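You operate a simulated robot arm through the tools that you are given. There is no shell and no other tool. Be economical: measure what you need, move in short steps, check, and stop when the job is done.

You are at the controls of a simulated two-armed robot. One attempt, no reset.

Task
Fetch the filter from the top of the sample bench and stand it on the top of the sorting bench. Then open the wipes drawer, put the pink wipe on the top of the sample bench away in the inside of the wipes drawer and shut the drawer again. Then push the marked flap shut. Do these in the order given. Set down upright: filter.
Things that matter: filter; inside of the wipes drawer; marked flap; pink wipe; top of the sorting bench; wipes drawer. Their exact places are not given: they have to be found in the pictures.

Only the result counts: the job must be done as asked and must still hold three seconds after the hand-in. Knocking over, shifting, dropping, spilling or breaking anything else fails it.

Robot
Two 7-joint arms with two-finger parallel grippers on one trunk, on a base that drives. Base frame: it is fixed to the floor where the robot stands at the start and does not move with it; the origin is under the middle of the robot, x ahead of it, y to its left, z up; the surface under the hand at the start is at about z = 0.8. Readings come in m, rad, newtons and seconds.
The left shoulder is at the start at [0.08, 0.131, 0.947], the right one opposite. With the tool pointing down near the work surface each hand reaches from about 0.4 to 0.86 m from the robot's upright axis, wherever it stands, measured 20 degrees to its own side. Places, roughly: inside of the wipes drawer [-5.7, -1.3, 0.7]; marked flap [-5.5, -7.6, 1]; top of the sorting bench [-2.4, -1.1, 0.9]; wipes drawer [-5.6, -1.3, 0.7]. Payload 1.57 kg a hand.
The tool frame of a hand sits at the grasp point between the pads (the TCP): z along the fingers, y along the line on which they close. The tips reach 0.03 m beyond it. The gripper opens to 0.11 m. The fingers are 0.024 m wide and 0.012 m thick; the gripper's body (0.048 by 0.112 m) begins 0.078 m behind the TCP.
Orientation is that of the tool frame in the base frame, as [roll, pitch, yaw] about the fixed x, y, z axes, in that order (R = Rz(yaw) Ry(pitch) Rx(roll)). With the fingers straight down and closing along the base's y, the tool's x points along the base's -x, its y along +y and its z along -z.

Tools
- The arms move only by the tool play_rows. It takes "left_rows", "right_rows" or both (then of equal length, played together; a hand with none holds still); each is a list of rows, each a list of 7 numbers: the turn, a rotation vector about the base's x, y, z in rad, then the shift along the base's x, y, z in m, then the finger opening in m, from 0 to 0.11. In form: [[ax, ay, az, tx, ty, tz, hand], ...]. A call has 1 to 10 rows; each row is the pose to reach, as a shift and turn from the pose commanded when the call began. Each row takes 0.2 s and may step no farther than 0.05 m and 0.15 rad from the row before; otherwise, or with a gripper value out of range, the whole call is refused. A pose out of reach is approached as far as the arm can. The call stops where the force on the tool passes 40 N (or 10 N more than at its start, if that is more) or the arm is blocked; 0.2 s more then pass. Each finger travels about 0.108 m/s and halts on what it meets, pressing with about 39 N; the grip force reading is that of the motor and also rises with nothing between the fingers. The clock runs only during rows and for 0.2 s after the last one: add rows that repeat a pose to give the fingers time. It gives the time, the measured TCP pose, the force on the tool (base axes), the opening and the grip force at its end, in the units of the frame above (readings bear some noise), with the torque about the TCP (base axes, N m) and any sound that the robot's microphone picked up, and new pictures: "show" is both (left out), scene, wrist or none (wrist: the cameras of the hands that moved).
- Cameras (640 x 400 px; columns grow to the right, rows downward): "scene" is now at [-0.0591, 0.0338, 1.4152]; the picture's right is [0.40, -0.92, 0.00], its down [-0.56, -0.24, -0.79] and it looks along [0.73, 0.32, -0.61] (base axes); focal length 280 px, centre (320, 200). "left" rides on the left gripper at [0.07, -0.016, -0.141] in its tool frame; the picture's right is [0.23, 0.97, 0.00], its down [-0.86, 0.20, -0.48] and it looks along [-0.47, 0.11, 0.88] (tool axes); focal length 222 px, centre (320, 200). "right" rides on the right gripper at [0.07, 0.016, -0.141] in its tool frame; the picture's right is [-0.23, 0.97, 0.00], its down [-0.86, -0.20, -0.48] and it looks along [-0.47, -0.11, 0.88] (tool axes); focal length 222 px, centre (320, 200).
- drive_base(legs): drives the robot by 1 to 6 legs, each [ahead, left, turn to the left] in m, m and rad, along the robot's own axes; the way and the turn of a leg run together, so that a leg with both is an arc; at most 1.5 m and 3.142 rad a leg. The arms and the cameras ride along, it lands a little off, and it stops where it bumps. It gives what a move gives, and a new picture of the scene camera.
- aim_head(pan, tilt): turns the head with the scene camera to pan (to the left, within 1.902 rad either way) and tilt (down, from -0.506 to 1.204), counted from straight ahead of the robot. It gives what a move gives, and a new picture of the scene camera.
- point_at(camera, pixels): for up to 12 pixels [column, row] of the newest picture of that camera ("zoom" is the newest enlarged one), the place [x, y, z] in the base frame of the surface seen there, good to about 0.003 m. No time passes.
- inspect(camera, box): a new picture of the part [left, top, right, bottom] of that camera's present view, enlarged. No time passes.
- close_job(): hands the job in; it is judged then, once.

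Keep the steps short. Do not move on a guess: measure, check each grasp and each placing, and mend mistakes. In all there are 110 turns and 260 pictures (those below and enlarged ones count). Leave the grippers open and the arms clear of the work at the hand-in unless told otherwise, and finish with a single line.

The tools are called after "Request:" as a command line: name --argument value ..., lists and objects as JSON in quotes. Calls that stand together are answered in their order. play_rows: Moves the arms, as the interface text tells. Its arguments: {"type":"object","properties":{"left_rows":{"type":"array"},"right_rows":{"type":"array"},"show":{"type":"string","enum":["both","scene","wrist","none"]}},"required":[]} The other tools are called the same way: drive_base (legs) drives the base; aim_head (pan, tilt) turns the head that bears the scene camera; point_at (camera, pixels) gives the place of the surface under pixels of a picture; inspect (camera, box) takes an enlarged picture of a part of a camera's view; close_job () hands the job in.

At the start:

```text
time: 0.0
left_eef_pos: [0.4634, 0.4767, 1.0536]
left_tool_rot: [-3.14, 0.0, -3.141]
left_contact_force: [0.0, -1.1, -0.2]
left_wrist_torque: [-0.04, 0.01, 0.04]
left_grip_width: 0.1101
left_grasp_force: 0.1
right_eef_pos: [0.5108, -0.0231, 1.0906]
right_tool_rot: [-3.141, -0.001, 3.141]
right_contact_force: [-0.7, 1.0, 0.5]
right_wrist_torque: [0.01, 0.03, 0.01]
right_grip_width: 0.1098
right_grasp_force: 0.0
robot x, y, heading: [0.0003, -0.0011, 0.001]
head pan, tilt: [0.412, 0.653]
```

scene: 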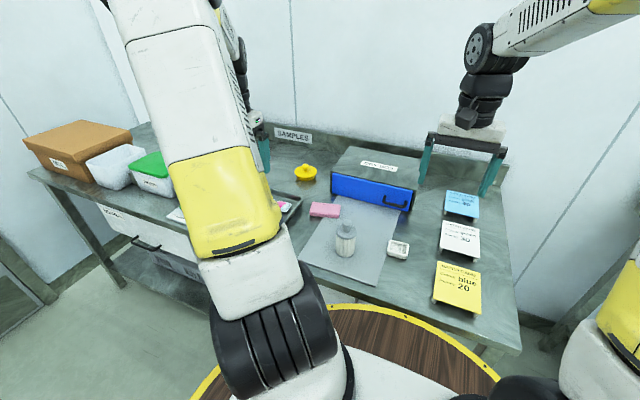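
right: 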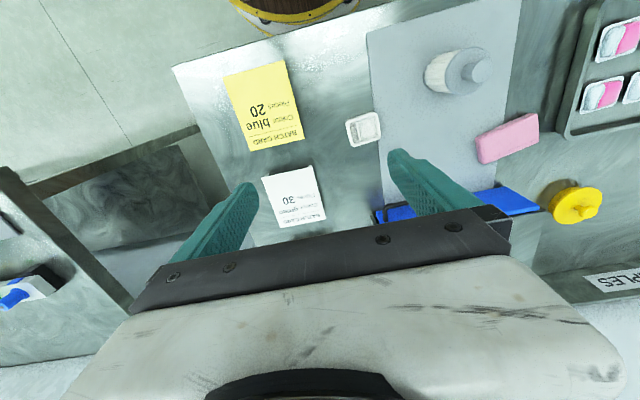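
left: 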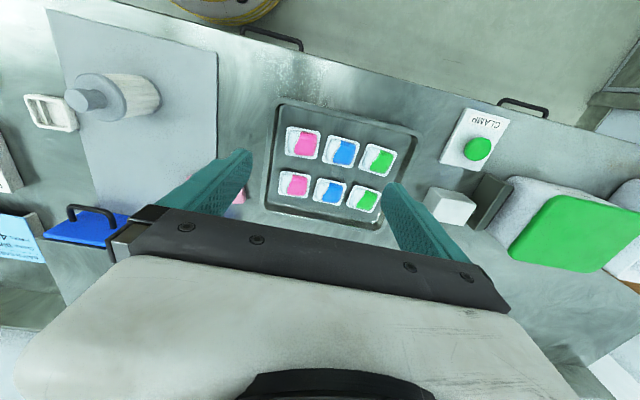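

I see a bench with a grey-topped cylinder at about (345,240), a pink block at (325,210) and several small things. I'll enlarge the views to identify them.

Request:
inspect --camera "scene" --box '[260, 120, 520, 320]'

Request:
inspect --camera "left" --box '[0, 0, 640, 260]'

Request:
inspect --camera "right" --box '[340, 0, 640, 300]'

Request:
point_at --camera "scene" --pixels '[[345, 222], [344, 245], [325, 210], [398, 248], [461, 285], [375, 280], [306, 170], [375, 190]]'

```text
2.00 times, centred on (390, 220) of scene
```

zoom: 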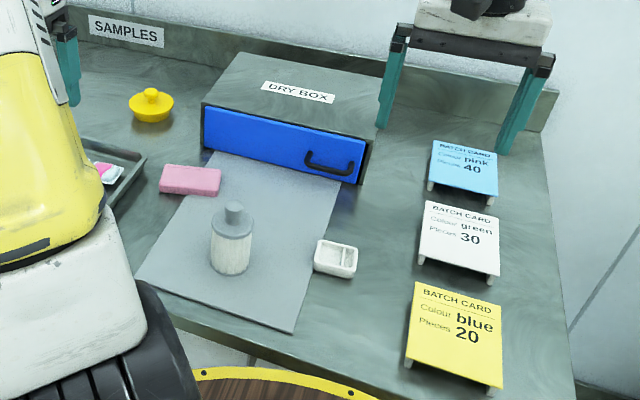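

```text
1.00 times, centred on (320, 130) of left (not enlarged: the box is as wide or as high as the picture)
```

zoom: 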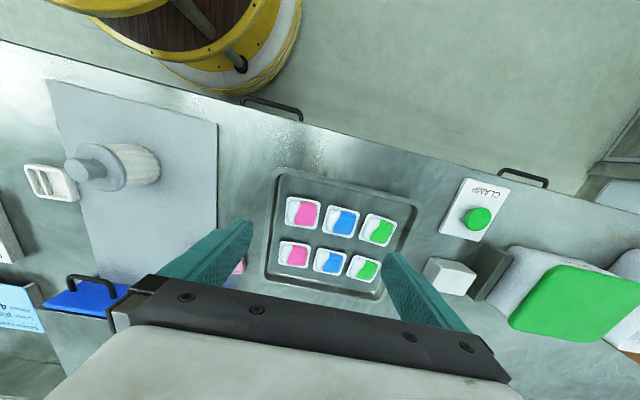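

```text
1.33 times, centred on (490, 150) of right
```

zoom: 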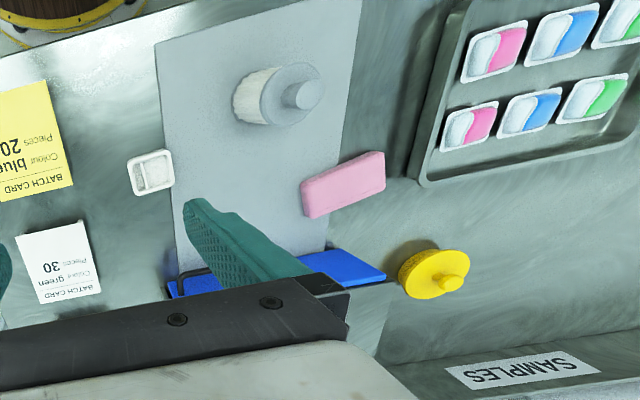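

```text
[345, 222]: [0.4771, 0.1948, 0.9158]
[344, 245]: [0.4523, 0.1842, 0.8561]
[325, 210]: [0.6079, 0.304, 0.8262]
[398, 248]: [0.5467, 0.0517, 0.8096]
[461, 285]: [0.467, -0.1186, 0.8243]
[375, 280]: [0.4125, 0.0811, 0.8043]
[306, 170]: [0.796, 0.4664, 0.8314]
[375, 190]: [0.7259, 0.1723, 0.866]
```

The pleated cylinder at (345,240) looks like the filter and the pink block at (325,210) like the wipe. I'll measure the filter's edges in the left and right wrist pictures.

Request:
point_at --camera "left" --pixels '[[80, 101], [100, 97], [110, 92], [105, 78], [110, 125], [104, 148], [122, 165], [150, 100]]'

Request:
point_at --camera "right" --pixels '[[475, 70], [460, 55], [450, 80], [470, 93], [493, 131], [507, 160], [538, 115], [530, 135], [480, 145]]'

Request:
inspect --camera "scene" --box '[290, 190, 410, 265]'

```text
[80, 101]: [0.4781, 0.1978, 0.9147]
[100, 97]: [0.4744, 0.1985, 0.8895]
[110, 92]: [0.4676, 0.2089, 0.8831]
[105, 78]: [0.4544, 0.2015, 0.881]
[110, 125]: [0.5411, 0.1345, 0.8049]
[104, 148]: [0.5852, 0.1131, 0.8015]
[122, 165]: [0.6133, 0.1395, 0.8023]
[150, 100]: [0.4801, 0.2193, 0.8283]
```

```text
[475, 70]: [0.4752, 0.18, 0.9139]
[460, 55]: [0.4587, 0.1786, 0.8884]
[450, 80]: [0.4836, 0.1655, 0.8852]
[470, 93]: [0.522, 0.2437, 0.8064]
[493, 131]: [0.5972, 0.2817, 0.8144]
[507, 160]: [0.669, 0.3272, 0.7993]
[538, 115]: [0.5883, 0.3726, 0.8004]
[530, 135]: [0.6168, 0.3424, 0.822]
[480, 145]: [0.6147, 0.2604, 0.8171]
```

```text
5.33 times, centred on (350, 228) of scene
```

zoom: 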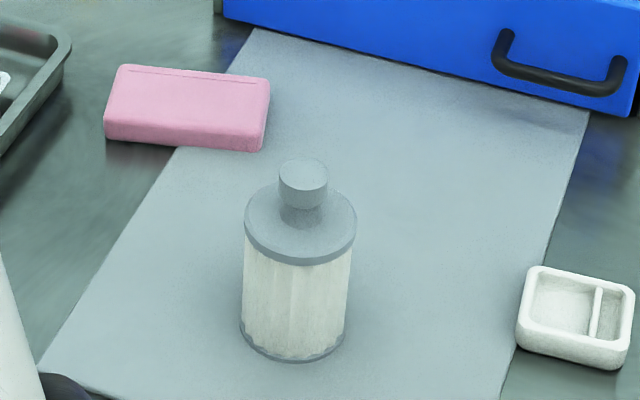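

Now the zoom gives clean edges of the filter (cap rim 244..356, knob 280..328) and wipe; measure them.

Request:
point_at --camera "zoom" --pixels '[[303, 168], [283, 172], [326, 172], [248, 222], [352, 222], [300, 245], [296, 355], [110, 130], [118, 72], [268, 90], [258, 145], [190, 110]]'

```text
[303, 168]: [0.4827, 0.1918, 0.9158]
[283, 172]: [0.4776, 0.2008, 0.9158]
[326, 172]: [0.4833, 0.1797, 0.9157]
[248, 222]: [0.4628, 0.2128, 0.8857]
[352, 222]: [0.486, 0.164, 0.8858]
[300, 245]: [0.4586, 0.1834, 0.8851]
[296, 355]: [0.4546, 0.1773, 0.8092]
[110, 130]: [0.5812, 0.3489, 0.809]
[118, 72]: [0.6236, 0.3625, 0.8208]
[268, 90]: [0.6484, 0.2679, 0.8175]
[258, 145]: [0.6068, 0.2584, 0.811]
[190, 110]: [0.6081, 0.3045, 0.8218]
```

Filter: centre ≈ (0.477, 0.189), Ø≈0.056, cap top 0.885, knob top 0.916. I'll bring the left hand above it while the right hand shifts out of the way.

Request:
play_rows --left_rows '[[0, 0, 0, 0.002, -0.048, 0, 0.11], [0, 0, 0, 0.004, -0.096, 0, 0.11], [0, 0, 0, 0.007, -0.144, 0, 0.11], [0, 0, 0, 0.009, -0.192, 0, 0.11], [0, 0, 0, 0.012, -0.24, 0, 0.11], [0, 0, 0, 0.0136, -0.2877, 0, 0.11], [0, 0, 0, 0.0136, -0.2877, -0.04, 0.11], [0, 0, 0, 0.0136, -0.2877, -0.04, 0.11]]' --right_rows '[[0, 0, 0, 0, -0.03, 0, 0.11], [0, 0, 0, 0, -0.06, 0, 0.11], [0, 0, 0, 0, -0.1, 0, 0.11], [0, 0, 0, 0, -0.14, 0, 0.11], [0, 0, 0, 0, -0.17, 0, 0.11], [0, 0, 0, 0, -0.17, 0, 0.11], [0, 0, 0, 0, -0.17, 0, 0.11], [0, 0, 0, 0, -0.17, 0, 0.11]]'

```text
time: 1.8
left_eef_pos: [0.4766, 0.1882, 1.0127]
left_tool_rot: [-3.141, 0.001, 3.141]
left_contact_force: [0.1, 0.1, 0.4]
left_wrist_torque: [-0.04, -0.01, 0.01]
left_grip_width: 0.11
left_grasp_force: 0.0
right_eef_pos: [0.5122, -0.1943, 1.0928]
right_tool_rot: [-3.14, -0.001, -3.141]
right_contact_force: [0.1, 0.3, 0.1]
right_wrist_torque: [0.03, -0.03, -0.01]
right_grip_width: 0.1102
right_grasp_force: 0.1
robot x, y, heading: [-0.0001, 0.0001, 0.003]
head pan, tilt: [0.412, 0.653]
```

scene: 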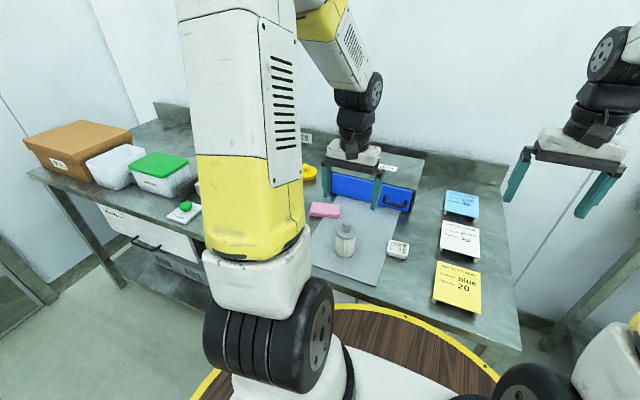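
right: 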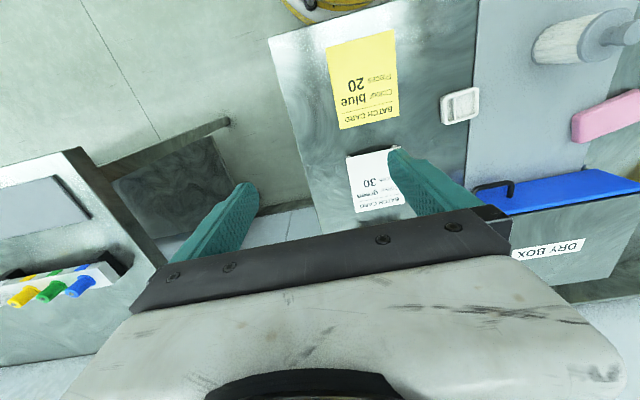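
left: 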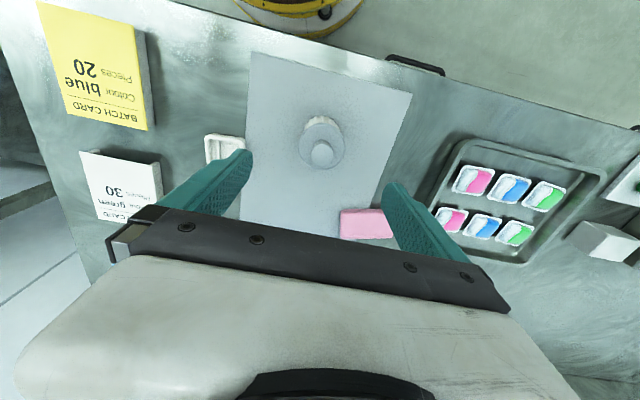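

Knob at (321,152), centred between the fingers. I'll descend to z≈0.855 (left pads around the body) and close.

Request:
play_rows --left_rows '[[0, 0, 0, 0, 0.001, -0.045, 0.11], [0, 0, 0, 0, 0.001, -0.09, 0.11], [0, 0, 0, 0, 0.001, -0.13, 0.11], [0, 0, 0, 0, 0.001, -0.157, 0.11], [0, 0, 0, 0, 0.001, -0.157, 0.09], [0, 0, 0, 0, 0.001, -0.157, 0.07], [0, 0, 0, 0, 0.001, -0.157, 0.045], [0, 0, 0, 0, 0.001, -0.157, 0.045], [0, 0, 0, 0, 0.001, -0.157, 0.045]]' --show "both"

```text
time: 3.8
left_eef_pos: [0.4774, 0.1899, 0.8554]
left_tool_rot: [-3.141, 0.001, -3.141]
left_contact_force: [-1.5, -0.5, -0.7]
left_wrist_torque: [-0.01, -0.02, -0.03]
left_grip_width: 0.0566
left_grasp_force: 38.8
right_eef_pos: [0.5124, -0.1951, 1.0926]
right_tool_rot: [-3.141, 0.0, 3.141]
right_contact_force: [-0.1, 0.2, 0.0]
right_wrist_torque: [-0.01, -0.02, -0.01]
right_grip_width: 0.1099
right_grasp_force: 0.2
robot x, y, heading: [0.0002, -0.0014, 0.0]
head pan, tilt: [0.412, 0.653]
```

scene: 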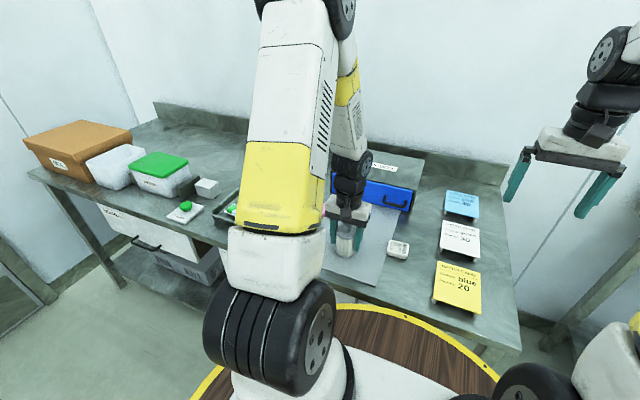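
left: 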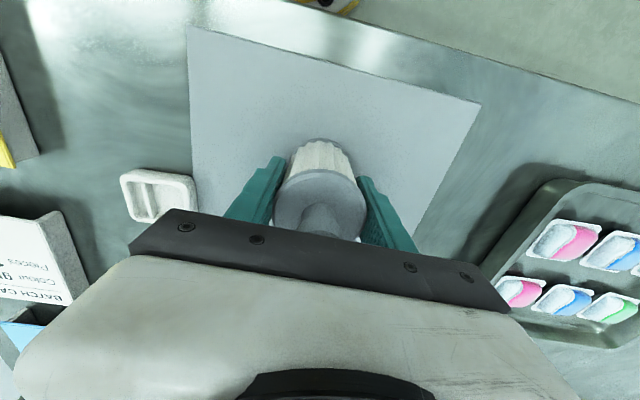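

Gripped (width 0.0566, 38.8 N). Lifting straight up, and left a bit at the end.

Request:
play_rows --left_rows '[[0, 0, 0, 0, 0, 0.02, 0.045], [0, 0, 0, 0, 0, 0.06, 0.045], [0, 0, 0, 0, 0, 0.105, 0.045], [0, 0, 0, 0, 0, 0.15, 0.045], [0, 0, 0, 0, 0.03, 0.19, 0.045], [0, 0, 0, 0, 0.08, 0.19, 0.045], [0, 0, 0, 0, 0.13, 0.19, 0.045], [0, 0, 0, 0, 0.18, 0.19, 0.045], [0, 0, 0, 0, 0.23, 0.19, 0.045]]'

```text
time: 5.8
left_eef_pos: [0.4749, 0.4204, 1.0473]
left_tool_rot: [3.14, -0.002, 3.141]
left_contact_force: [-0.4, 0.1, -0.4]
left_wrist_torque: [0.02, -0.02, 0.0]
left_grip_width: 0.0566
left_grasp_force: 38.4
right_eef_pos: [0.5123, -0.1944, 1.0927]
right_tool_rot: [-3.142, 0.0, -3.141]
right_contact_force: [0.0, -1.5, 0.2]
right_wrist_torque: [0.03, -0.03, 0.01]
right_grip_width: 0.1101
right_grasp_force: 0.1
robot x, y, heading: [0.0006, -0.0021, 0.0]
head pan, tilt: [0.412, 0.653]
```

scene: 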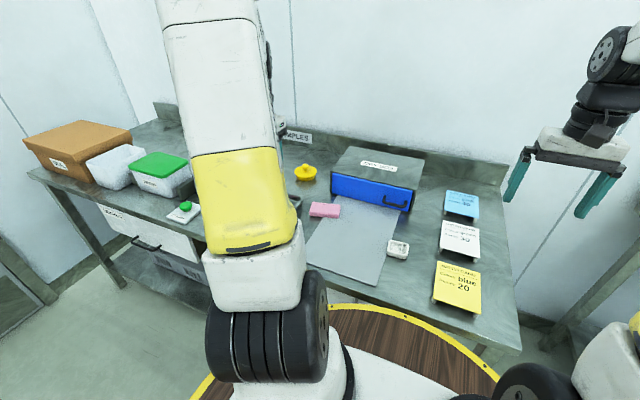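
left: 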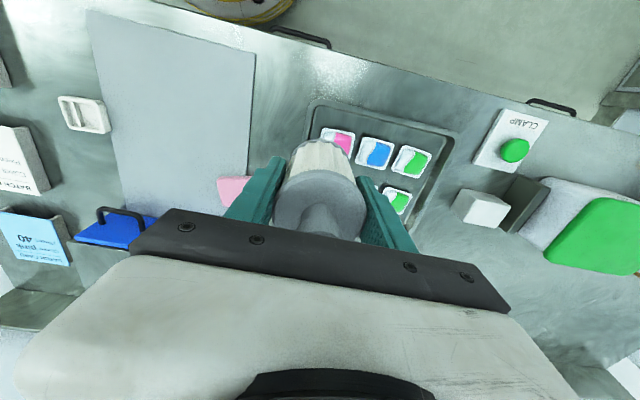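

Filter is firmly held. Before moving the base I'll look around: right and behind.

Request:
aim_head --pan -1.2 --tilt 0.35

Request:
aim_head --pan -1.9 --tilt 0.35

Request:
aim_head --pan 1.9 --tilt 0.35

```text
time: 7.5
left_eef_pos: [0.4762, 0.4201, 1.0472]
left_tool_rot: [-3.141, 0.001, -3.141]
left_contact_force: [0.8, 0.5, -1.1]
left_wrist_torque: [-0.04, -0.01, -0.02]
left_grip_width: 0.0567
left_grasp_force: 39.1
right_eef_pos: [0.5119, -0.1944, 1.0933]
right_tool_rot: [3.141, 0.0, 3.14]
right_contact_force: [0.4, -0.6, -0.3]
right_wrist_torque: [0.0, -0.02, 0.04]
right_grip_width: 0.11
right_grasp_force: 0.0
robot x, y, heading: [-0.0004, -0.0038, -0.004]
head pan, tilt: [-1.201, 0.351]
```

scene: 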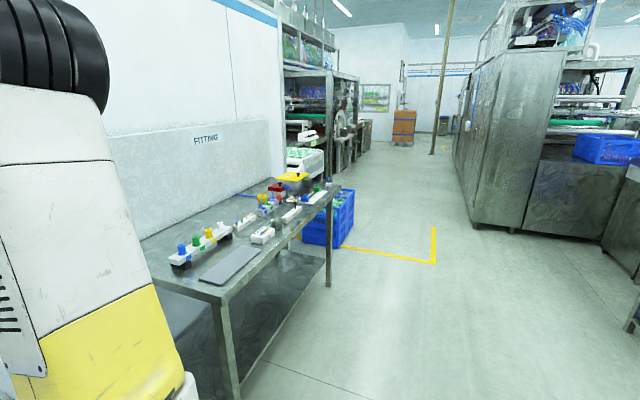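

```text
time: 8.5
left_eef_pos: [0.4741, 0.4199, 1.0465]
left_tool_rot: [-3.141, 0.001, -3.14]
left_contact_force: [-1.3, 0.6, -1.2]
left_wrist_torque: [0.04, 0.0, -0.02]
left_grip_width: 0.0567
left_grasp_force: 38.7
right_eef_pos: [0.5115, -0.1938, 1.0927]
right_tool_rot: [3.141, 0.0, 3.141]
right_contact_force: [-1.0, 0.0, 0.0]
right_wrist_torque: [0.02, 0.02, 0.0]
right_grip_width: 0.1098
right_grasp_force: 0.1
robot x, y, heading: [-0.0042, 0.0013, -0.002]
head pan, tilt: [-1.901, 0.351]
```

scene: 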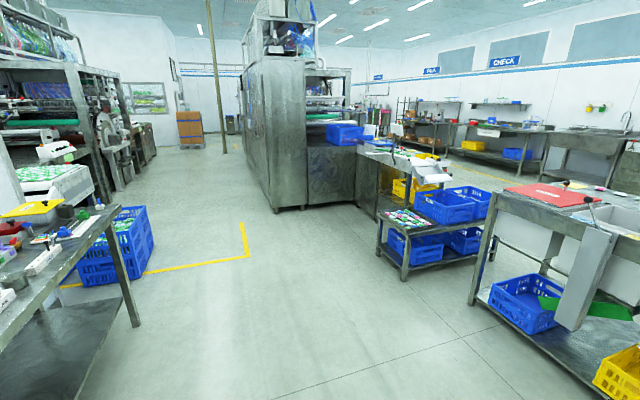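

```text
time: 11.7
left_eef_pos: [0.4753, 0.4208, 1.0465]
left_tool_rot: [-3.141, -0.002, 3.141]
left_contact_force: [-1.1, -0.4, 0.0]
left_wrist_torque: [0.03, 0.0, -0.01]
left_grip_width: 0.0566
left_grasp_force: 38.7
right_eef_pos: [0.5115, -0.1932, 1.0931]
right_tool_rot: [-3.141, 0.002, -3.141]
right_contact_force: [-0.1, -0.3, 0.0]
right_wrist_torque: [-0.02, 0.0, -0.03]
right_grip_width: 0.11
right_grasp_force: 0.1
robot x, y, heading: [0.0029, -0.004, -0.001]
head pan, tilt: [1.901, 0.351]
```

scene: 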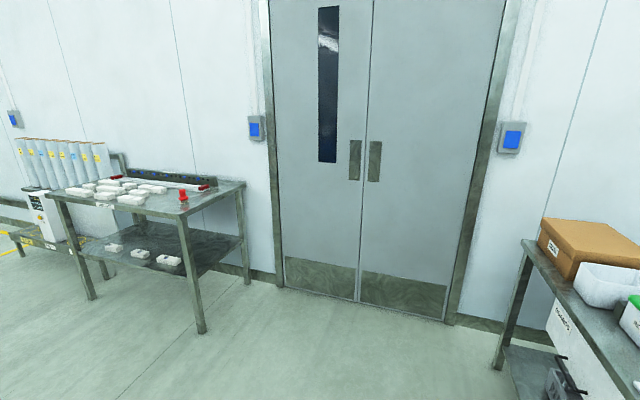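

Sorting bench lies behind-right. First fetch the wipe with the right hand: turn left 0.5 rad so the wipe comes in front of it, and look down at it.

Request:
drive_base --legs '[[0, 0, 0.5]]'

Request:
aim_head --pan 0.0 --tilt 0.75

```text
time: 13.5
left_eef_pos: [0.2166, 0.5969, 1.0469]
left_tool_rot: [3.141, 0.002, -2.643]
left_contact_force: [-0.6, 0.5, -1.1]
left_wrist_torque: [0.02, 0.04, -0.03]
left_grip_width: 0.0563
left_grasp_force: 39.2
right_eef_pos: [0.5421, 0.0749, 1.0932]
right_tool_rot: [-3.142, 0.0, -2.642]
right_contact_force: [-0.4, -1.0, 0.1]
right_wrist_torque: [-0.01, 0.02, 0.04]
right_grip_width: 0.1099
right_grasp_force: 0.1
robot x, y, heading: [-0.0021, 0.0028, 0.5]
head pan, tilt: [1.901, 0.351]
```

scene: 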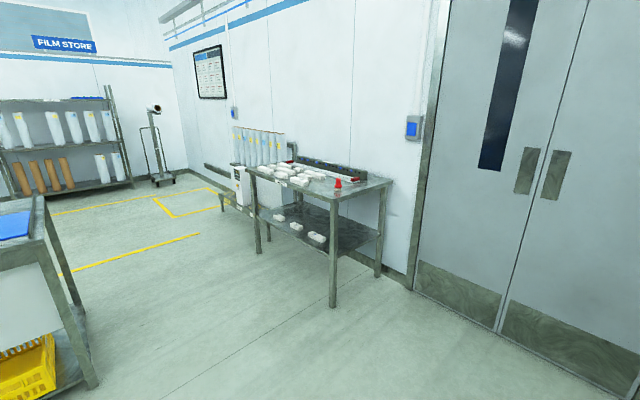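

```text
time: 15.4
left_eef_pos: [0.215, 0.5974, 1.047]
left_tool_rot: [3.141, 0.001, -2.642]
left_contact_force: [-0.2, 0.8, -0.7]
left_wrist_torque: [0.03, 0.03, 0.03]
left_grip_width: 0.0568
left_grasp_force: 39.0
right_eef_pos: [0.5433, 0.0746, 1.0934]
right_tool_rot: [3.14, 0.001, -2.643]
right_contact_force: [0.3, 0.0, -0.4]
right_wrist_torque: [0.01, -0.01, -0.01]
right_grip_width: 0.11
right_grasp_force: 0.1
robot x, y, heading: [-0.0015, -0.0, 0.5]
head pan, tilt: [0.0, 0.75]
```

scene: 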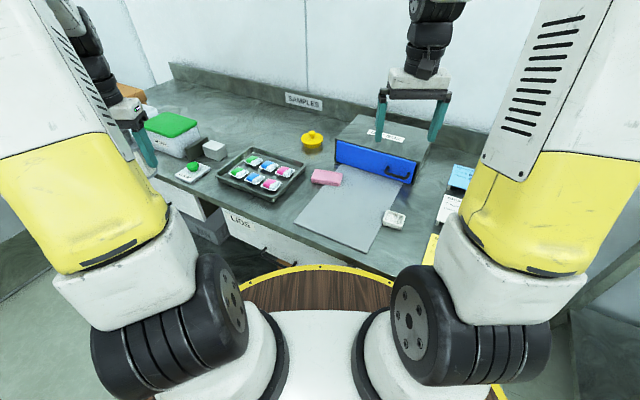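

Request:
inspect --camera "scene" --box '[270, 130, 390, 205]'

```text
5.33 times, centred on (330, 168) of scene
```

zoom: 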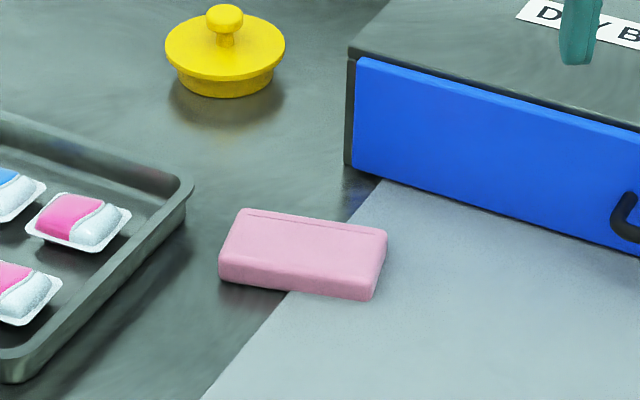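

The block shows a fold line: a folded wipe. Measuring its corners and neighbours.

Request:
point_at --camera "zoom" --pixels '[[244, 214], [382, 234], [370, 278], [225, 256], [224, 276], [368, 296], [303, 245], [190, 190], [360, 165], [500, 200]]'

```text
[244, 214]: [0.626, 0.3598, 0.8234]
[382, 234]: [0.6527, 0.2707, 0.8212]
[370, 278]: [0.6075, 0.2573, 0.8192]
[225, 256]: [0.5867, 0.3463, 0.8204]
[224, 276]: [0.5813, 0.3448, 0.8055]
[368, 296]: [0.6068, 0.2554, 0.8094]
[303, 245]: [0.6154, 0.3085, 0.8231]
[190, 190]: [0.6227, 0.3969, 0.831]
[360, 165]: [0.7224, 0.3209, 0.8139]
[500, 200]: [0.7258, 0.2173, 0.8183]
```

Wipe centre (0.617, 0.308), long axis along (0.285,−0.958), width 0.046, top 0.822. I'll go above it with the right hand, turning +1.361 rad about z so the fingers close over its width.

Request:
play_rows --right_rows '[[0, 0, 0.136, 0.0074, 0.0234, 0, 0.11], [0, 0, 0.272, 0.0148, 0.0468, 0, 0.11], [0, 0, 0.408, 0.0222, 0.0702, 0, 0.11], [0, 0, 0.544, 0.0296, 0.0936, 0, 0.11], [0, 0, 0.68, 0.037, 0.117, 0, 0.11], [0, 0, 0.816, 0.0444, 0.14, 0, 0.11], [0, 0, 0.952, 0.0518, 0.164, 0, 0.11], [0, 0, 1.088, 0.0592, 0.187, 0, 0.11], [0, 0, 1.224, 0.0666, 0.21, 0, 0.11], [0, 0, 1.361, 0.074, 0.2335, 0, 0.11]]'

```text
time: 17.6
left_eef_pos: [0.2162, 0.5972, 1.0474]
left_tool_rot: [-3.141, 0.0, -2.641]
left_contact_force: [-0.9, 0.5, -1.0]
left_wrist_torque: [0.01, 0.0, -0.02]
left_grip_width: 0.0566
left_grasp_force: 38.9
right_eef_pos: [0.6165, 0.3081, 1.0929]
right_tool_rot: [-3.141, 0.0, -1.279]
right_contact_force: [1.6, 0.2, -0.4]
right_wrist_torque: [0.01, -0.01, -0.02]
right_grip_width: 0.11
right_grasp_force: 0.1
robot x, y, heading: [0.0026, -0.0007, 0.501]
head pan, tilt: [0.0, 0.75]
```

scene: 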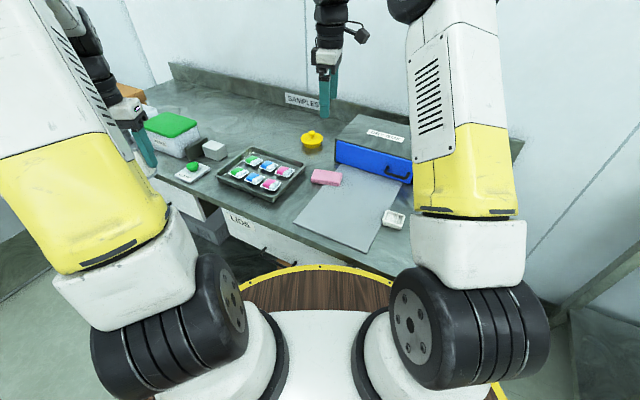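
right: 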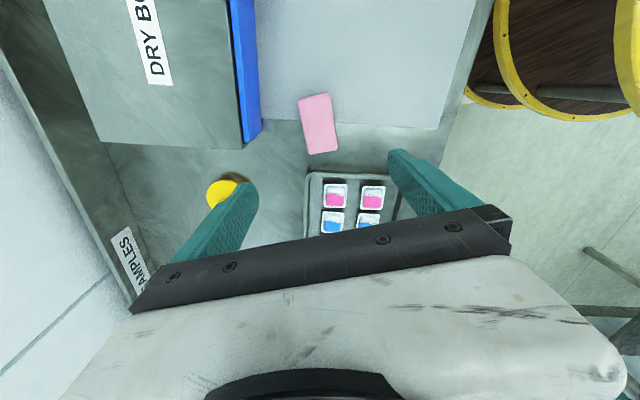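

Descending to TCP z≈0.838 (tips 5–6 mm above the bench), then close.

Request:
play_rows --right_rows '[[0, 0, 0, 0, 0, -0.05, 0.11], [0, 0, 0, 0, 0, -0.1, 0.11], [0, 0, 0, 0, 0, -0.15, 0.11], [0, 0, 0, 0, 0, -0.2, 0.11], [0, 0, 0, 0, 0, -0.235, 0.11], [0, 0, 0, 0, 0, -0.255, 0.11], [0, 0, 0, 0, 0, -0.255, 0.11]]'

```text
time: 19.2
left_eef_pos: [0.2163, 0.597, 1.0478]
left_tool_rot: [-3.142, 0.002, -2.643]
left_contact_force: [-0.1, 0.5, -1.0]
left_wrist_torque: [0.01, 0.03, -0.03]
left_grip_width: 0.0568
left_grasp_force: 39.5
right_eef_pos: [0.6159, 0.3077, 0.8385]
right_tool_rot: [-3.141, 0.001, -1.281]
right_contact_force: [0.4, 0.5, -0.3]
right_wrist_torque: [0.0, -0.04, 0.01]
right_grip_width: 0.1098
right_grasp_force: 0.1
robot x, y, heading: [-0.0002, 0.0004, 0.498]
head pan, tilt: [0.0, 0.75]
```

scene: 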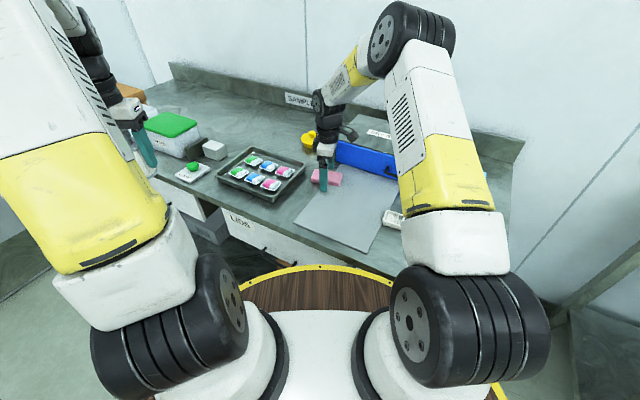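
right: 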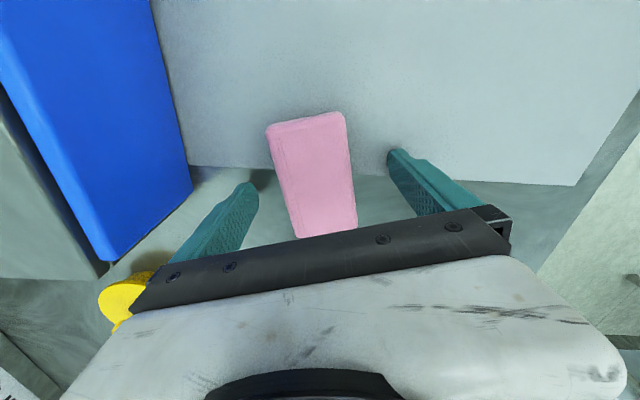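

The wipe is between the fingers. Lower 3 mm and close, then lift.

Request:
play_rows --right_rows '[[0, 0, 0, 0, 0, -0.003, 0.11], [0, 0, 0, 0, 0, -0.003, 0.08], [0, 0, 0, 0, 0, -0.003, 0.05], [0, 0, 0, 0, 0, -0.003, 0.035], [0, 0, 0, 0, 0, -0.003, 0.035], [0, 0, 0, 0, 0, -0.003, 0.035], [0, 0, 0, 0, 0, 0.03, 0.035], [0, 0, 0, 0, 0, 0.08, 0.035], [0, 0, 0, 0, 0, 0.13, 0.035], [0, 0, 0, 0, 0, 0.18, 0.035]]'

```text
time: 21.4
left_eef_pos: [0.2171, 0.5977, 1.0468]
left_tool_rot: [3.14, 0.001, -2.64]
left_contact_force: [0.2, 0.7, -0.1]
left_wrist_torque: [0.02, 0.04, 0.0]
left_grip_width: 0.0567
left_grasp_force: 39.0
right_eef_pos: [0.6143, 0.3091, 1.0183]
right_tool_rot: [-3.141, 0.002, -1.281]
right_contact_force: [-0.3, 0.4, -0.2]
right_wrist_torque: [0.01, 0.01, 0.01]
right_grip_width: 0.0565
right_grasp_force: 39.0
robot x, y, heading: [-0.0002, -0.0019, 0.498]
head pan, tilt: [0.0, 0.75]
```

scene: 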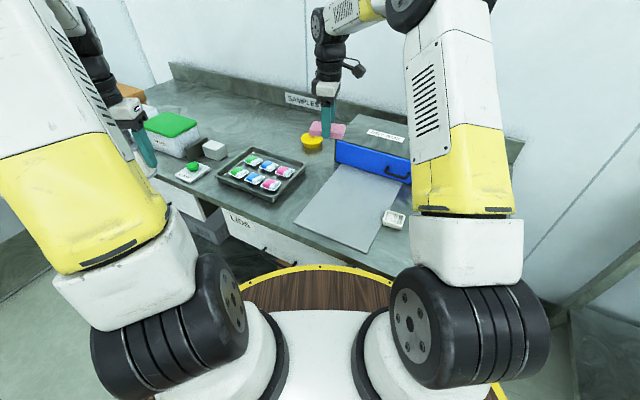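
right: 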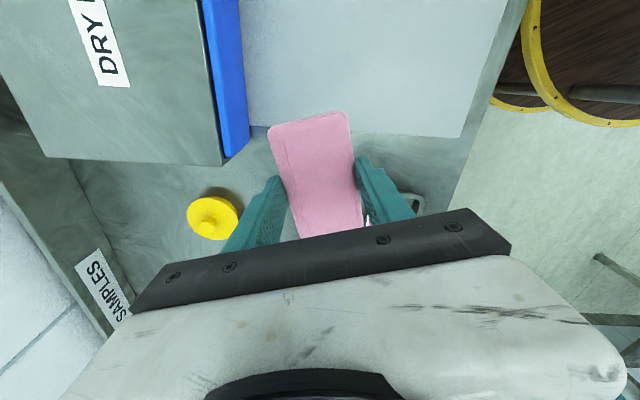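

Wipe held (width 0.0565). Retract the right hand toward the body and raise both hands for travel.

Request:
play_rows --right_rows '[[0, 0, 0, 0, 0, 0.04, 0.035], [0, 0, 0, 0, 0, 0.08, 0.035], [0, 0, 0, -0.01, -0.034, 0.1, 0.035], [0, 0, 0, -0.02, -0.068, 0.12, 0.035], [0, 0, 0, -0.03, -0.102, 0.12, 0.035], [0, 0, 0, -0.04, -0.136, 0.12, 0.035], [0, 0, 0, -0.05, -0.17, 0.12, 0.035], [0, 0, 0, -0.06, -0.204, 0.12, 0.035], [0, 0, 0, -0.07, -0.238, 0.12, 0.035], [0, 0, 0, -0.08, -0.271, 0.12, 0.035]]' --left_rows '[[0, 0, 0, 0, 0, 0.02, 0.045], [0, 0, 0, 0, 0, 0.04, 0.045], [0, 0, 0, 0, 0, 0.06, 0.045], [0, 0, 0, 0, 0, 0.08, 0.045], [0, 0, 0, 0, 0, 0.09, 0.045], [0, 0, 0, 0, 0, 0.09, 0.045], [0, 0, 0, 0, 0, 0.09, 0.045], [0, 0, 0, 0, 0, 0.09, 0.045], [0, 0, 0, 0, 0, 0.09, 0.045], [0, 0, 0, 0, 0, 0.09, 0.045]]' --show "none"

Request:
drive_base --legs '[[0, 0, -0.5], [-0.5, 0, 0]]'

Request:
aim_head --pan -1.9 --tilt 0.35

```text
time: 23.6
left_eef_pos: [0.2168, 0.597, 1.136]
left_tool_rot: [3.141, 0.0, -2.643]
left_contact_force: [-0.3, 0.2, -1.7]
left_wrist_torque: [-0.01, -0.02, -0.01]
left_grip_width: 0.0571
left_grasp_force: 38.8
right_eef_pos: [0.5357, 0.0371, 1.1389]
right_tool_rot: [-3.139, 0.001, -1.28]
right_contact_force: [-0.3, -0.3, -0.4]
right_wrist_torque: [0.03, 0.0, 0.01]
right_grip_width: 0.0565
right_grasp_force: 38.4
robot x, y, heading: [0.0013, 0.0011, 0.498]
head pan, tilt: [0.0, 0.75]
```

```text
time: 27.9
left_eef_pos: [-0.0206, 0.4178, 1.1376]
left_tool_rot: [3.14, 0.001, 3.14]
left_contact_force: [1.0, 0.0, -0.5]
left_wrist_torque: [0.03, 0.01, -0.04]
left_grip_width: 0.0566
left_grasp_force: 38.7
right_eef_pos: [-0.0092, -0.226, 1.1394]
right_tool_rot: [3.14, 0.0, -1.781]
right_contact_force: [0.6, 0.3, -0.3]
right_wrist_torque: [-0.03, 0.0, 0.02]
right_grip_width: 0.0565
right_grasp_force: 39.2
robot x, y, heading: [-0.4968, -0.0034, -0.001]
head pan, tilt: [0.0, 0.75]
```

scene: 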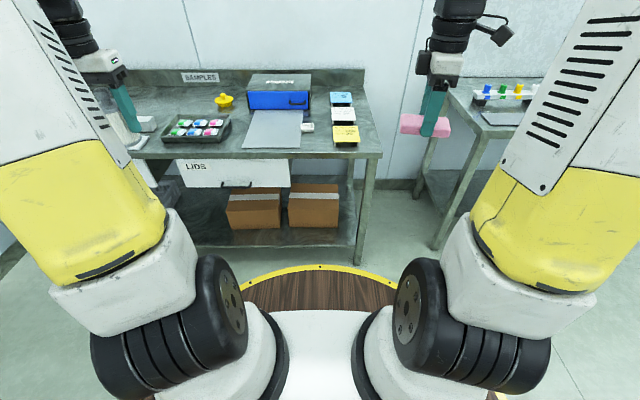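

```text
time: 29.8
left_eef_pos: [-0.0209, 0.4181, 1.1366]
left_tool_rot: [3.141, 0.002, 3.14]
left_contact_force: [0.1, 0.1, -1.8]
left_wrist_torque: [-0.03, 0.04, 0.0]
left_grip_width: 0.0564
left_grasp_force: 39.5
right_eef_pos: [-0.0088, -0.2256, 1.1391]
right_tool_rot: [3.14, 0.0, -1.781]
right_contact_force: [-0.2, -0.1, -0.8]
right_wrist_torque: [-0.01, -0.01, -0.01]
right_grip_width: 0.0566
right_grasp_force: 39.2
robot x, y, heading: [-0.4993, 0.0001, 0.0]
head pan, tilt: [-1.901, 0.351]
```

scene: 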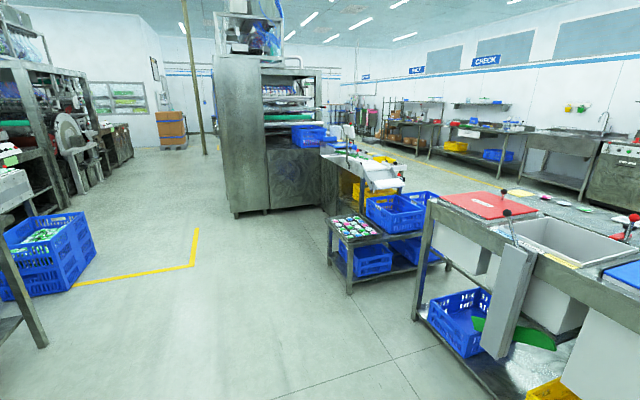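

The bench on the right is probably the sorting bench. Measure it and look further.

Request:
point_at --camera "scene" --pixels '[[490, 203], [435, 205], [560, 240], [630, 275], [590, 210], [625, 192], [510, 235], [600, 160]]'

Request:
drive_base --legs '[[0, 0, -1.4]]'

Request:
aim_head --pan -1.0 --tilt 0.4

```text
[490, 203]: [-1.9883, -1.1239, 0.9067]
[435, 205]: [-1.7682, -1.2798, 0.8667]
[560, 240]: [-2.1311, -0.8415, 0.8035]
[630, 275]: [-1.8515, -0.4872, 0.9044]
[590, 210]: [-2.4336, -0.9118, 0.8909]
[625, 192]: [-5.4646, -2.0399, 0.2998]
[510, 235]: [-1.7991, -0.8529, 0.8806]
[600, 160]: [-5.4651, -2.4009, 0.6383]
```

```text
time: 33.6
left_eef_pos: [-0.0068, -0.4048, 1.138]
left_tool_rot: [-3.141, -0.001, 1.73]
left_contact_force: [0.3, 0.5, -0.3]
left_wrist_torque: [0.02, 0.0, -0.01]
left_grip_width: 0.0568
left_grasp_force: 38.9
right_eef_pos: [-0.6411, -0.5188, 1.1391]
right_tool_rot: [3.141, 0.0, 3.088]
right_contact_force: [-1.7, 0.5, -0.6]
right_wrist_torque: [0.0, 0.0, -0.01]
right_grip_width: 0.0566
right_grasp_force: 39.6
robot x, y, heading: [-0.4998, 0.0008, -1.411]
head pan, tilt: [-1.901, 0.351]
```

scene: 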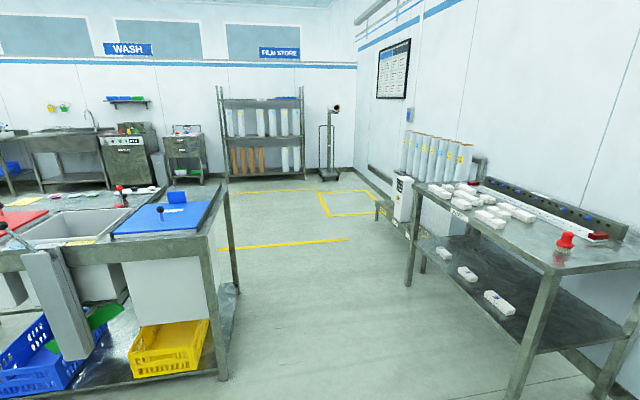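

```text
time: 34.8
left_eef_pos: [-0.008, -0.4051, 1.1369]
left_tool_rot: [-3.139, -0.001, 1.729]
left_contact_force: [-0.1, -0.9, -1.2]
left_wrist_torque: [0.02, 0.03, -0.03]
left_grip_width: 0.0565
left_grasp_force: 38.9
right_eef_pos: [-0.641, -0.5188, 1.1388]
right_tool_rot: [-3.141, 0.0, 3.088]
right_contact_force: [0.0, -0.4, -0.3]
right_wrist_torque: [0.01, -0.04, 0.0]
right_grip_width: 0.0569
right_grasp_force: 39.3
robot x, y, heading: [-0.495, -0.0025, -1.414]
head pan, tilt: [-1.0, 0.4]
```

scene: 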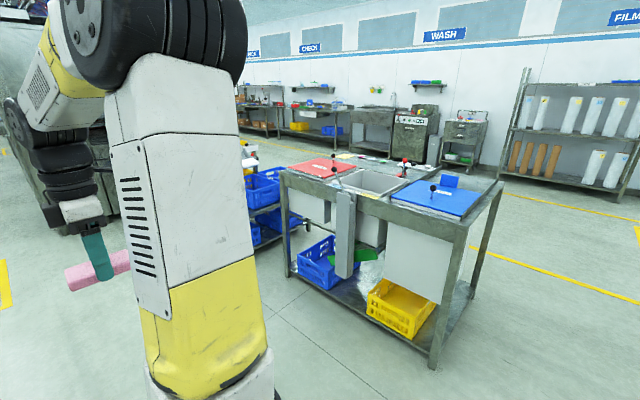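

The bench with red and blue mats at x≈−1.75..−2.5 is the likely sorting bench. Turn to face −x, approach to ~0.8 m from its front edge.

Request:
drive_base --legs '[[0, 0, -1.73], [0, 0.85, 0], [0.4, 0, 0]]'

Request:
aim_head --pan 0.0 --tilt 0.45

```text
time: 45.6
left_eef_pos: [-1.3641, -1.2734, 1.1372]
left_tool_rot: [3.141, 0.0, 0.009]
left_contact_force: [-0.4, 0.4, -0.5]
left_wrist_torque: [0.03, 0.02, 0.04]
left_grip_width: 0.0565
left_grasp_force: 38.7
right_eef_pos: [-1.3835, -0.6296, 1.1376]
right_tool_rot: [-3.141, -0.002, 1.371]
right_contact_force: [0.6, -0.7, 0.1]
right_wrist_torque: [-0.02, 0.02, 0.04]
right_grip_width: 0.0565
right_grasp_force: 38.8
robot x, y, heading: [-0.8919, -0.8485, -3.127]
head pan, tilt: [-1.0, 0.4]
```

scene: 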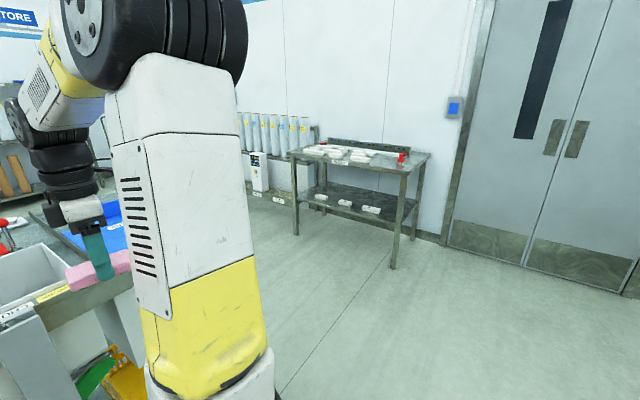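

```text
time: 46.9
left_eef_pos: [-1.3645, -1.274, 1.1356]
left_tool_rot: [3.14, 0.001, 0.01]
left_contact_force: [-0.9, 0.2, -0.6]
left_wrist_torque: [0.01, 0.02, 0.01]
left_grip_width: 0.0567
left_grasp_force: 38.5
right_eef_pos: [-1.3838, -0.6301, 1.1383]
right_tool_rot: [3.141, 0.002, 1.37]
right_contact_force: [-0.3, 1.0, -1.0]
right_wrist_torque: [-0.01, -0.02, 0.02]
right_grip_width: 0.0565
right_grasp_force: 39.2
robot x, y, heading: [-0.895, -0.8509, -3.131]
head pan, tilt: [0.0, 0.45]
```

scene: 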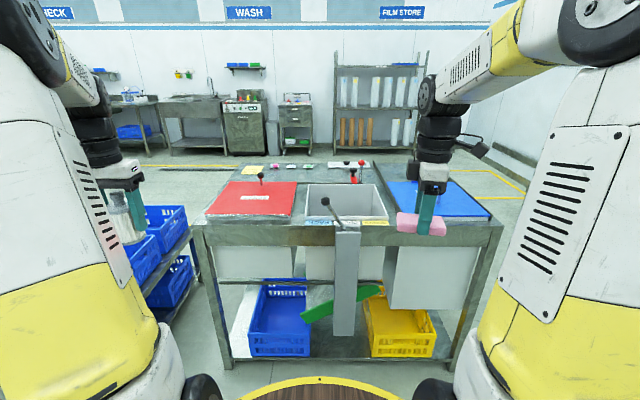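

Zooming on the bench top.

Request:
inspect --camera "scene" --box '[190, 150, 510, 260]'

Request:
point_at --camera "scene" --pixels '[[215, 176], [230, 168], [330, 180], [310, 174], [380, 172], [410, 170], [205, 226], [500, 226], [275, 168], [340, 166], [215, 200], [255, 190]]'

```text
2.00 times, centred on (350, 205) of scene
```

zoom: 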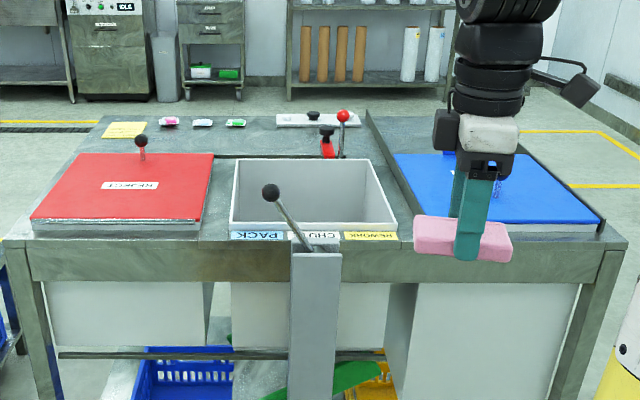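

```text
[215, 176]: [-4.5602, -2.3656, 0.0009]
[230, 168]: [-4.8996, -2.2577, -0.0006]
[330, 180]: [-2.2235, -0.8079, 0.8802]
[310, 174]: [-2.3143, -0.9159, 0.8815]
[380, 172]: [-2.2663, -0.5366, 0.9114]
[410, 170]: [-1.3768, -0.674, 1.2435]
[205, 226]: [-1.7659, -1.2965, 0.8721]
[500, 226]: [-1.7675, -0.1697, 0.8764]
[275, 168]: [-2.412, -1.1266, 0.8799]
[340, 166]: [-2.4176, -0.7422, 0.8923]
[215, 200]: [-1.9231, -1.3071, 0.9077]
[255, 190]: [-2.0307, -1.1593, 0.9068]
```

Bench top z≈0.88; the free part is the strip at x≈−2.2…−2.45 behind the lids, best reached from the far side. Check the free floor on the right-hand way round.

Request:
aim_head --pan -0.6 --tilt 0.4

Request:
aim_head --pan -1.7 --tilt 0.4

```text
time: 47.9
left_eef_pos: [-1.3663, -1.2731, 1.1373]
left_tool_rot: [-3.14, 0.001, 0.011]
left_contact_force: [0.6, 0.6, -0.5]
left_wrist_torque: [0.02, -0.01, 0.0]
left_grip_width: 0.0565
left_grasp_force: 39.5
right_eef_pos: [-1.3833, -0.6298, 1.1392]
right_tool_rot: [3.141, 0.001, 1.369]
right_contact_force: [-1.0, -1.3, -0.2]
right_wrist_torque: [0.01, -0.01, -0.01]
right_grip_width: 0.0566
right_grasp_force: 39.0
robot x, y, heading: [-0.8913, -0.8451, -3.128]
head pan, tilt: [-0.6, 0.4]
```

scene: 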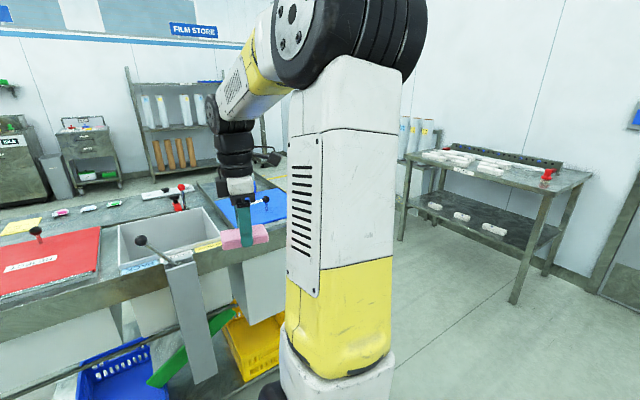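

```text
time: 49.2
left_eef_pos: [-1.3647, -1.2734, 1.1363]
left_tool_rot: [3.141, 0.0, 0.01]
left_contact_force: [-0.2, -0.1, -0.7]
left_wrist_torque: [0.02, 0.01, -0.01]
left_grip_width: 0.0567
left_grasp_force: 39.1
right_eef_pos: [-1.3838, -0.6292, 1.1386]
right_tool_rot: [-3.142, 0.0, 1.37]
right_contact_force: [-1.0, 0.1, -0.4]
right_wrist_torque: [-0.04, -0.03, -0.02]
right_grip_width: 0.0565
right_grasp_force: 39.1
robot x, y, heading: [-0.8928, -0.8503, -3.131]
head pan, tilt: [-1.7, 0.4]
```

scene: 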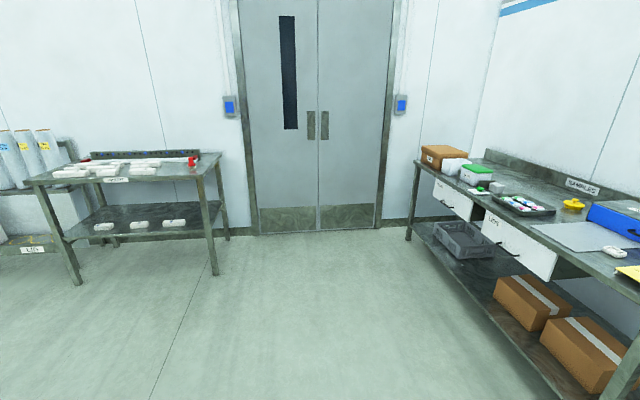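

Request:
point_at --camera "scene" --pixels '[[215, 273], [80, 283], [40, 182], [218, 160], [20, 265], [5, 240]]'

```text
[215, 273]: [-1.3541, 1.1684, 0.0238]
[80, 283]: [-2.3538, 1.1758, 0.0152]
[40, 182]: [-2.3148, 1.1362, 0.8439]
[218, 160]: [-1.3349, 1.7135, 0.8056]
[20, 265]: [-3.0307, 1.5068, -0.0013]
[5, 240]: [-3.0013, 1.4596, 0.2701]
```

Corridor between the sorting bench end (y≈−0.13) and the wall table (y≈1.14) is 1.27 m wide. Drive round through it at y≈0.5 to the far side.

Request:
drive_base --legs '[[0, -1.35, -0.01], [1.15, 0, 0], [1.15, 0, 0]]'

Request:
aim_head --pan 0.5 --tilt 0.4

```text
time: 66.9
left_eef_pos: [-3.6704, 0.0891, 1.1375]
left_tool_rot: [-3.141, 0.0, 0.006]
left_contact_force: [-0.3, 0.2, -0.3]
left_wrist_torque: [-0.01, -0.02, 0.01]
left_grip_width: 0.0564
left_grasp_force: 39.4
right_eef_pos: [-3.6868, 0.7326, 1.1382]
right_tool_rot: [-3.141, -0.001, 1.366]
right_contact_force: [0.2, -1.1, -0.2]
right_wrist_torque: [0.01, -0.06, -0.01]
right_grip_width: 0.0564
right_grasp_force: 39.1
robot x, y, heading: [-3.1977, 0.509, -3.138]
head pan, tilt: [-1.7, 0.4]
```

scene: 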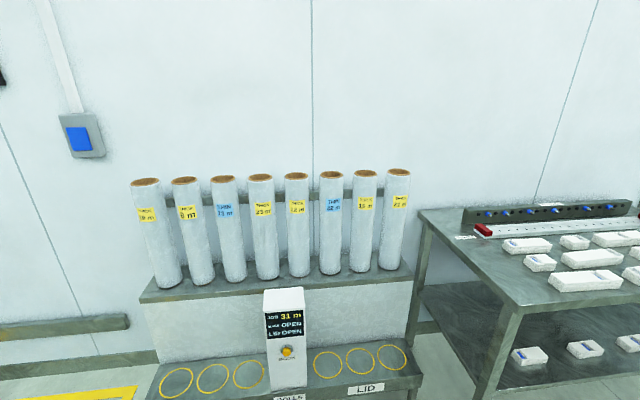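

```text
time: 69.0
left_eef_pos: [-3.6705, 0.0881, 1.1368]
left_tool_rot: [3.141, 0.001, 0.005]
left_contact_force: [-0.4, -0.7, -0.9]
left_wrist_torque: [-0.02, 0.01, -0.05]
left_grip_width: 0.0566
left_grasp_force: 39.3
right_eef_pos: [-3.687, 0.7329, 1.1392]
right_tool_rot: [3.141, 0.0, 1.365]
right_contact_force: [-0.1, 0.2, -0.6]
right_wrist_torque: [0.01, -0.02, -0.02]
right_grip_width: 0.0566
right_grasp_force: 39.1
robot x, y, heading: [-3.1959, 0.511, -3.138]
head pan, tilt: [0.499, 0.4]
```

scene: 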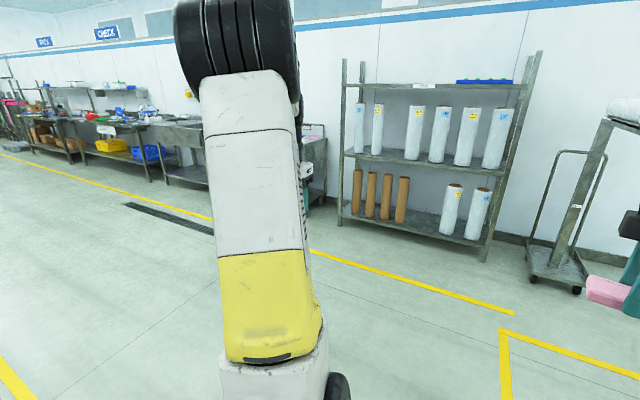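

Floor clear. Slide to y≈−0.95 and turn to face the bench from behind.

Request:
drive_base --legs '[[0, 1.45, 0], [0, 0, 3.138]]'

Request:
aim_head --pan 0.0 --tilt 0.6

```text
time: 83.5
left_eef_pos: [-2.6998, -0.5347, 1.1371]
left_tool_rot: [-3.14, 0.0, 3.112]
left_contact_force: [0.7, -0.3, -1.2]
left_wrist_torque: [-0.03, -0.03, -0.02]
left_grip_width: 0.0567
left_grasp_force: 38.7
right_eef_pos: [-2.7058, -1.1795, 1.1374]
right_tool_rot: [-3.141, 0.0, -1.808]
right_contact_force: [0.1, 0.6, 0.1]
right_wrist_torque: [-0.01, 0.0, -0.01]
right_grip_width: 0.0562
right_grasp_force: 39.1
robot x, y, heading: [-3.1905, -0.9456, -0.03]
head pan, tilt: [0.499, 0.4]
```

scene: 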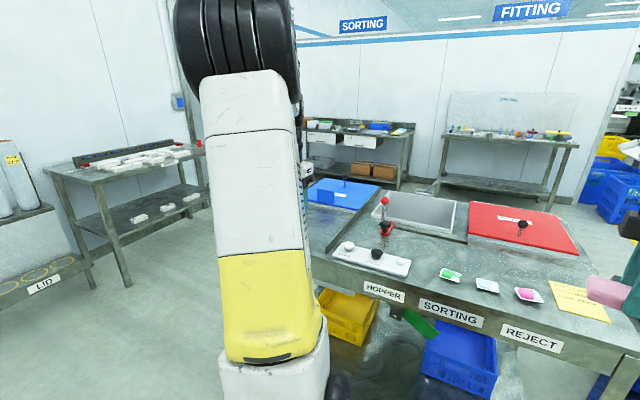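

```text
time: 84.4
left_eef_pos: [-2.6994, -0.5341, 1.1373]
left_tool_rot: [3.142, 0.001, 3.114]
left_contact_force: [-1.1, 0.5, -1.2]
left_wrist_torque: [0.01, 0.01, -0.01]
left_grip_width: 0.0565
left_grasp_force: 38.9
right_eef_pos: [-2.7048, -1.1784, 1.139]
right_tool_rot: [-3.141, 0.0, -1.807]
right_contact_force: [0.0, 1.2, 0.6]
right_wrist_torque: [-0.01, 0.02, 0.01]
right_grip_width: 0.0568
right_grasp_force: 38.7
robot x, y, heading: [-3.1881, -0.9402, -0.025]
head pan, tilt: [0.0, 0.6]
```

scene: 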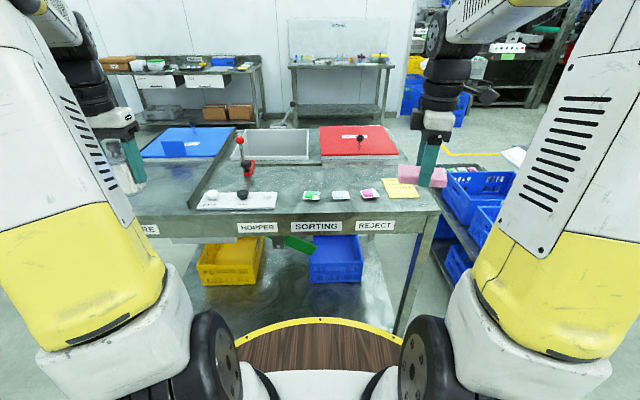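

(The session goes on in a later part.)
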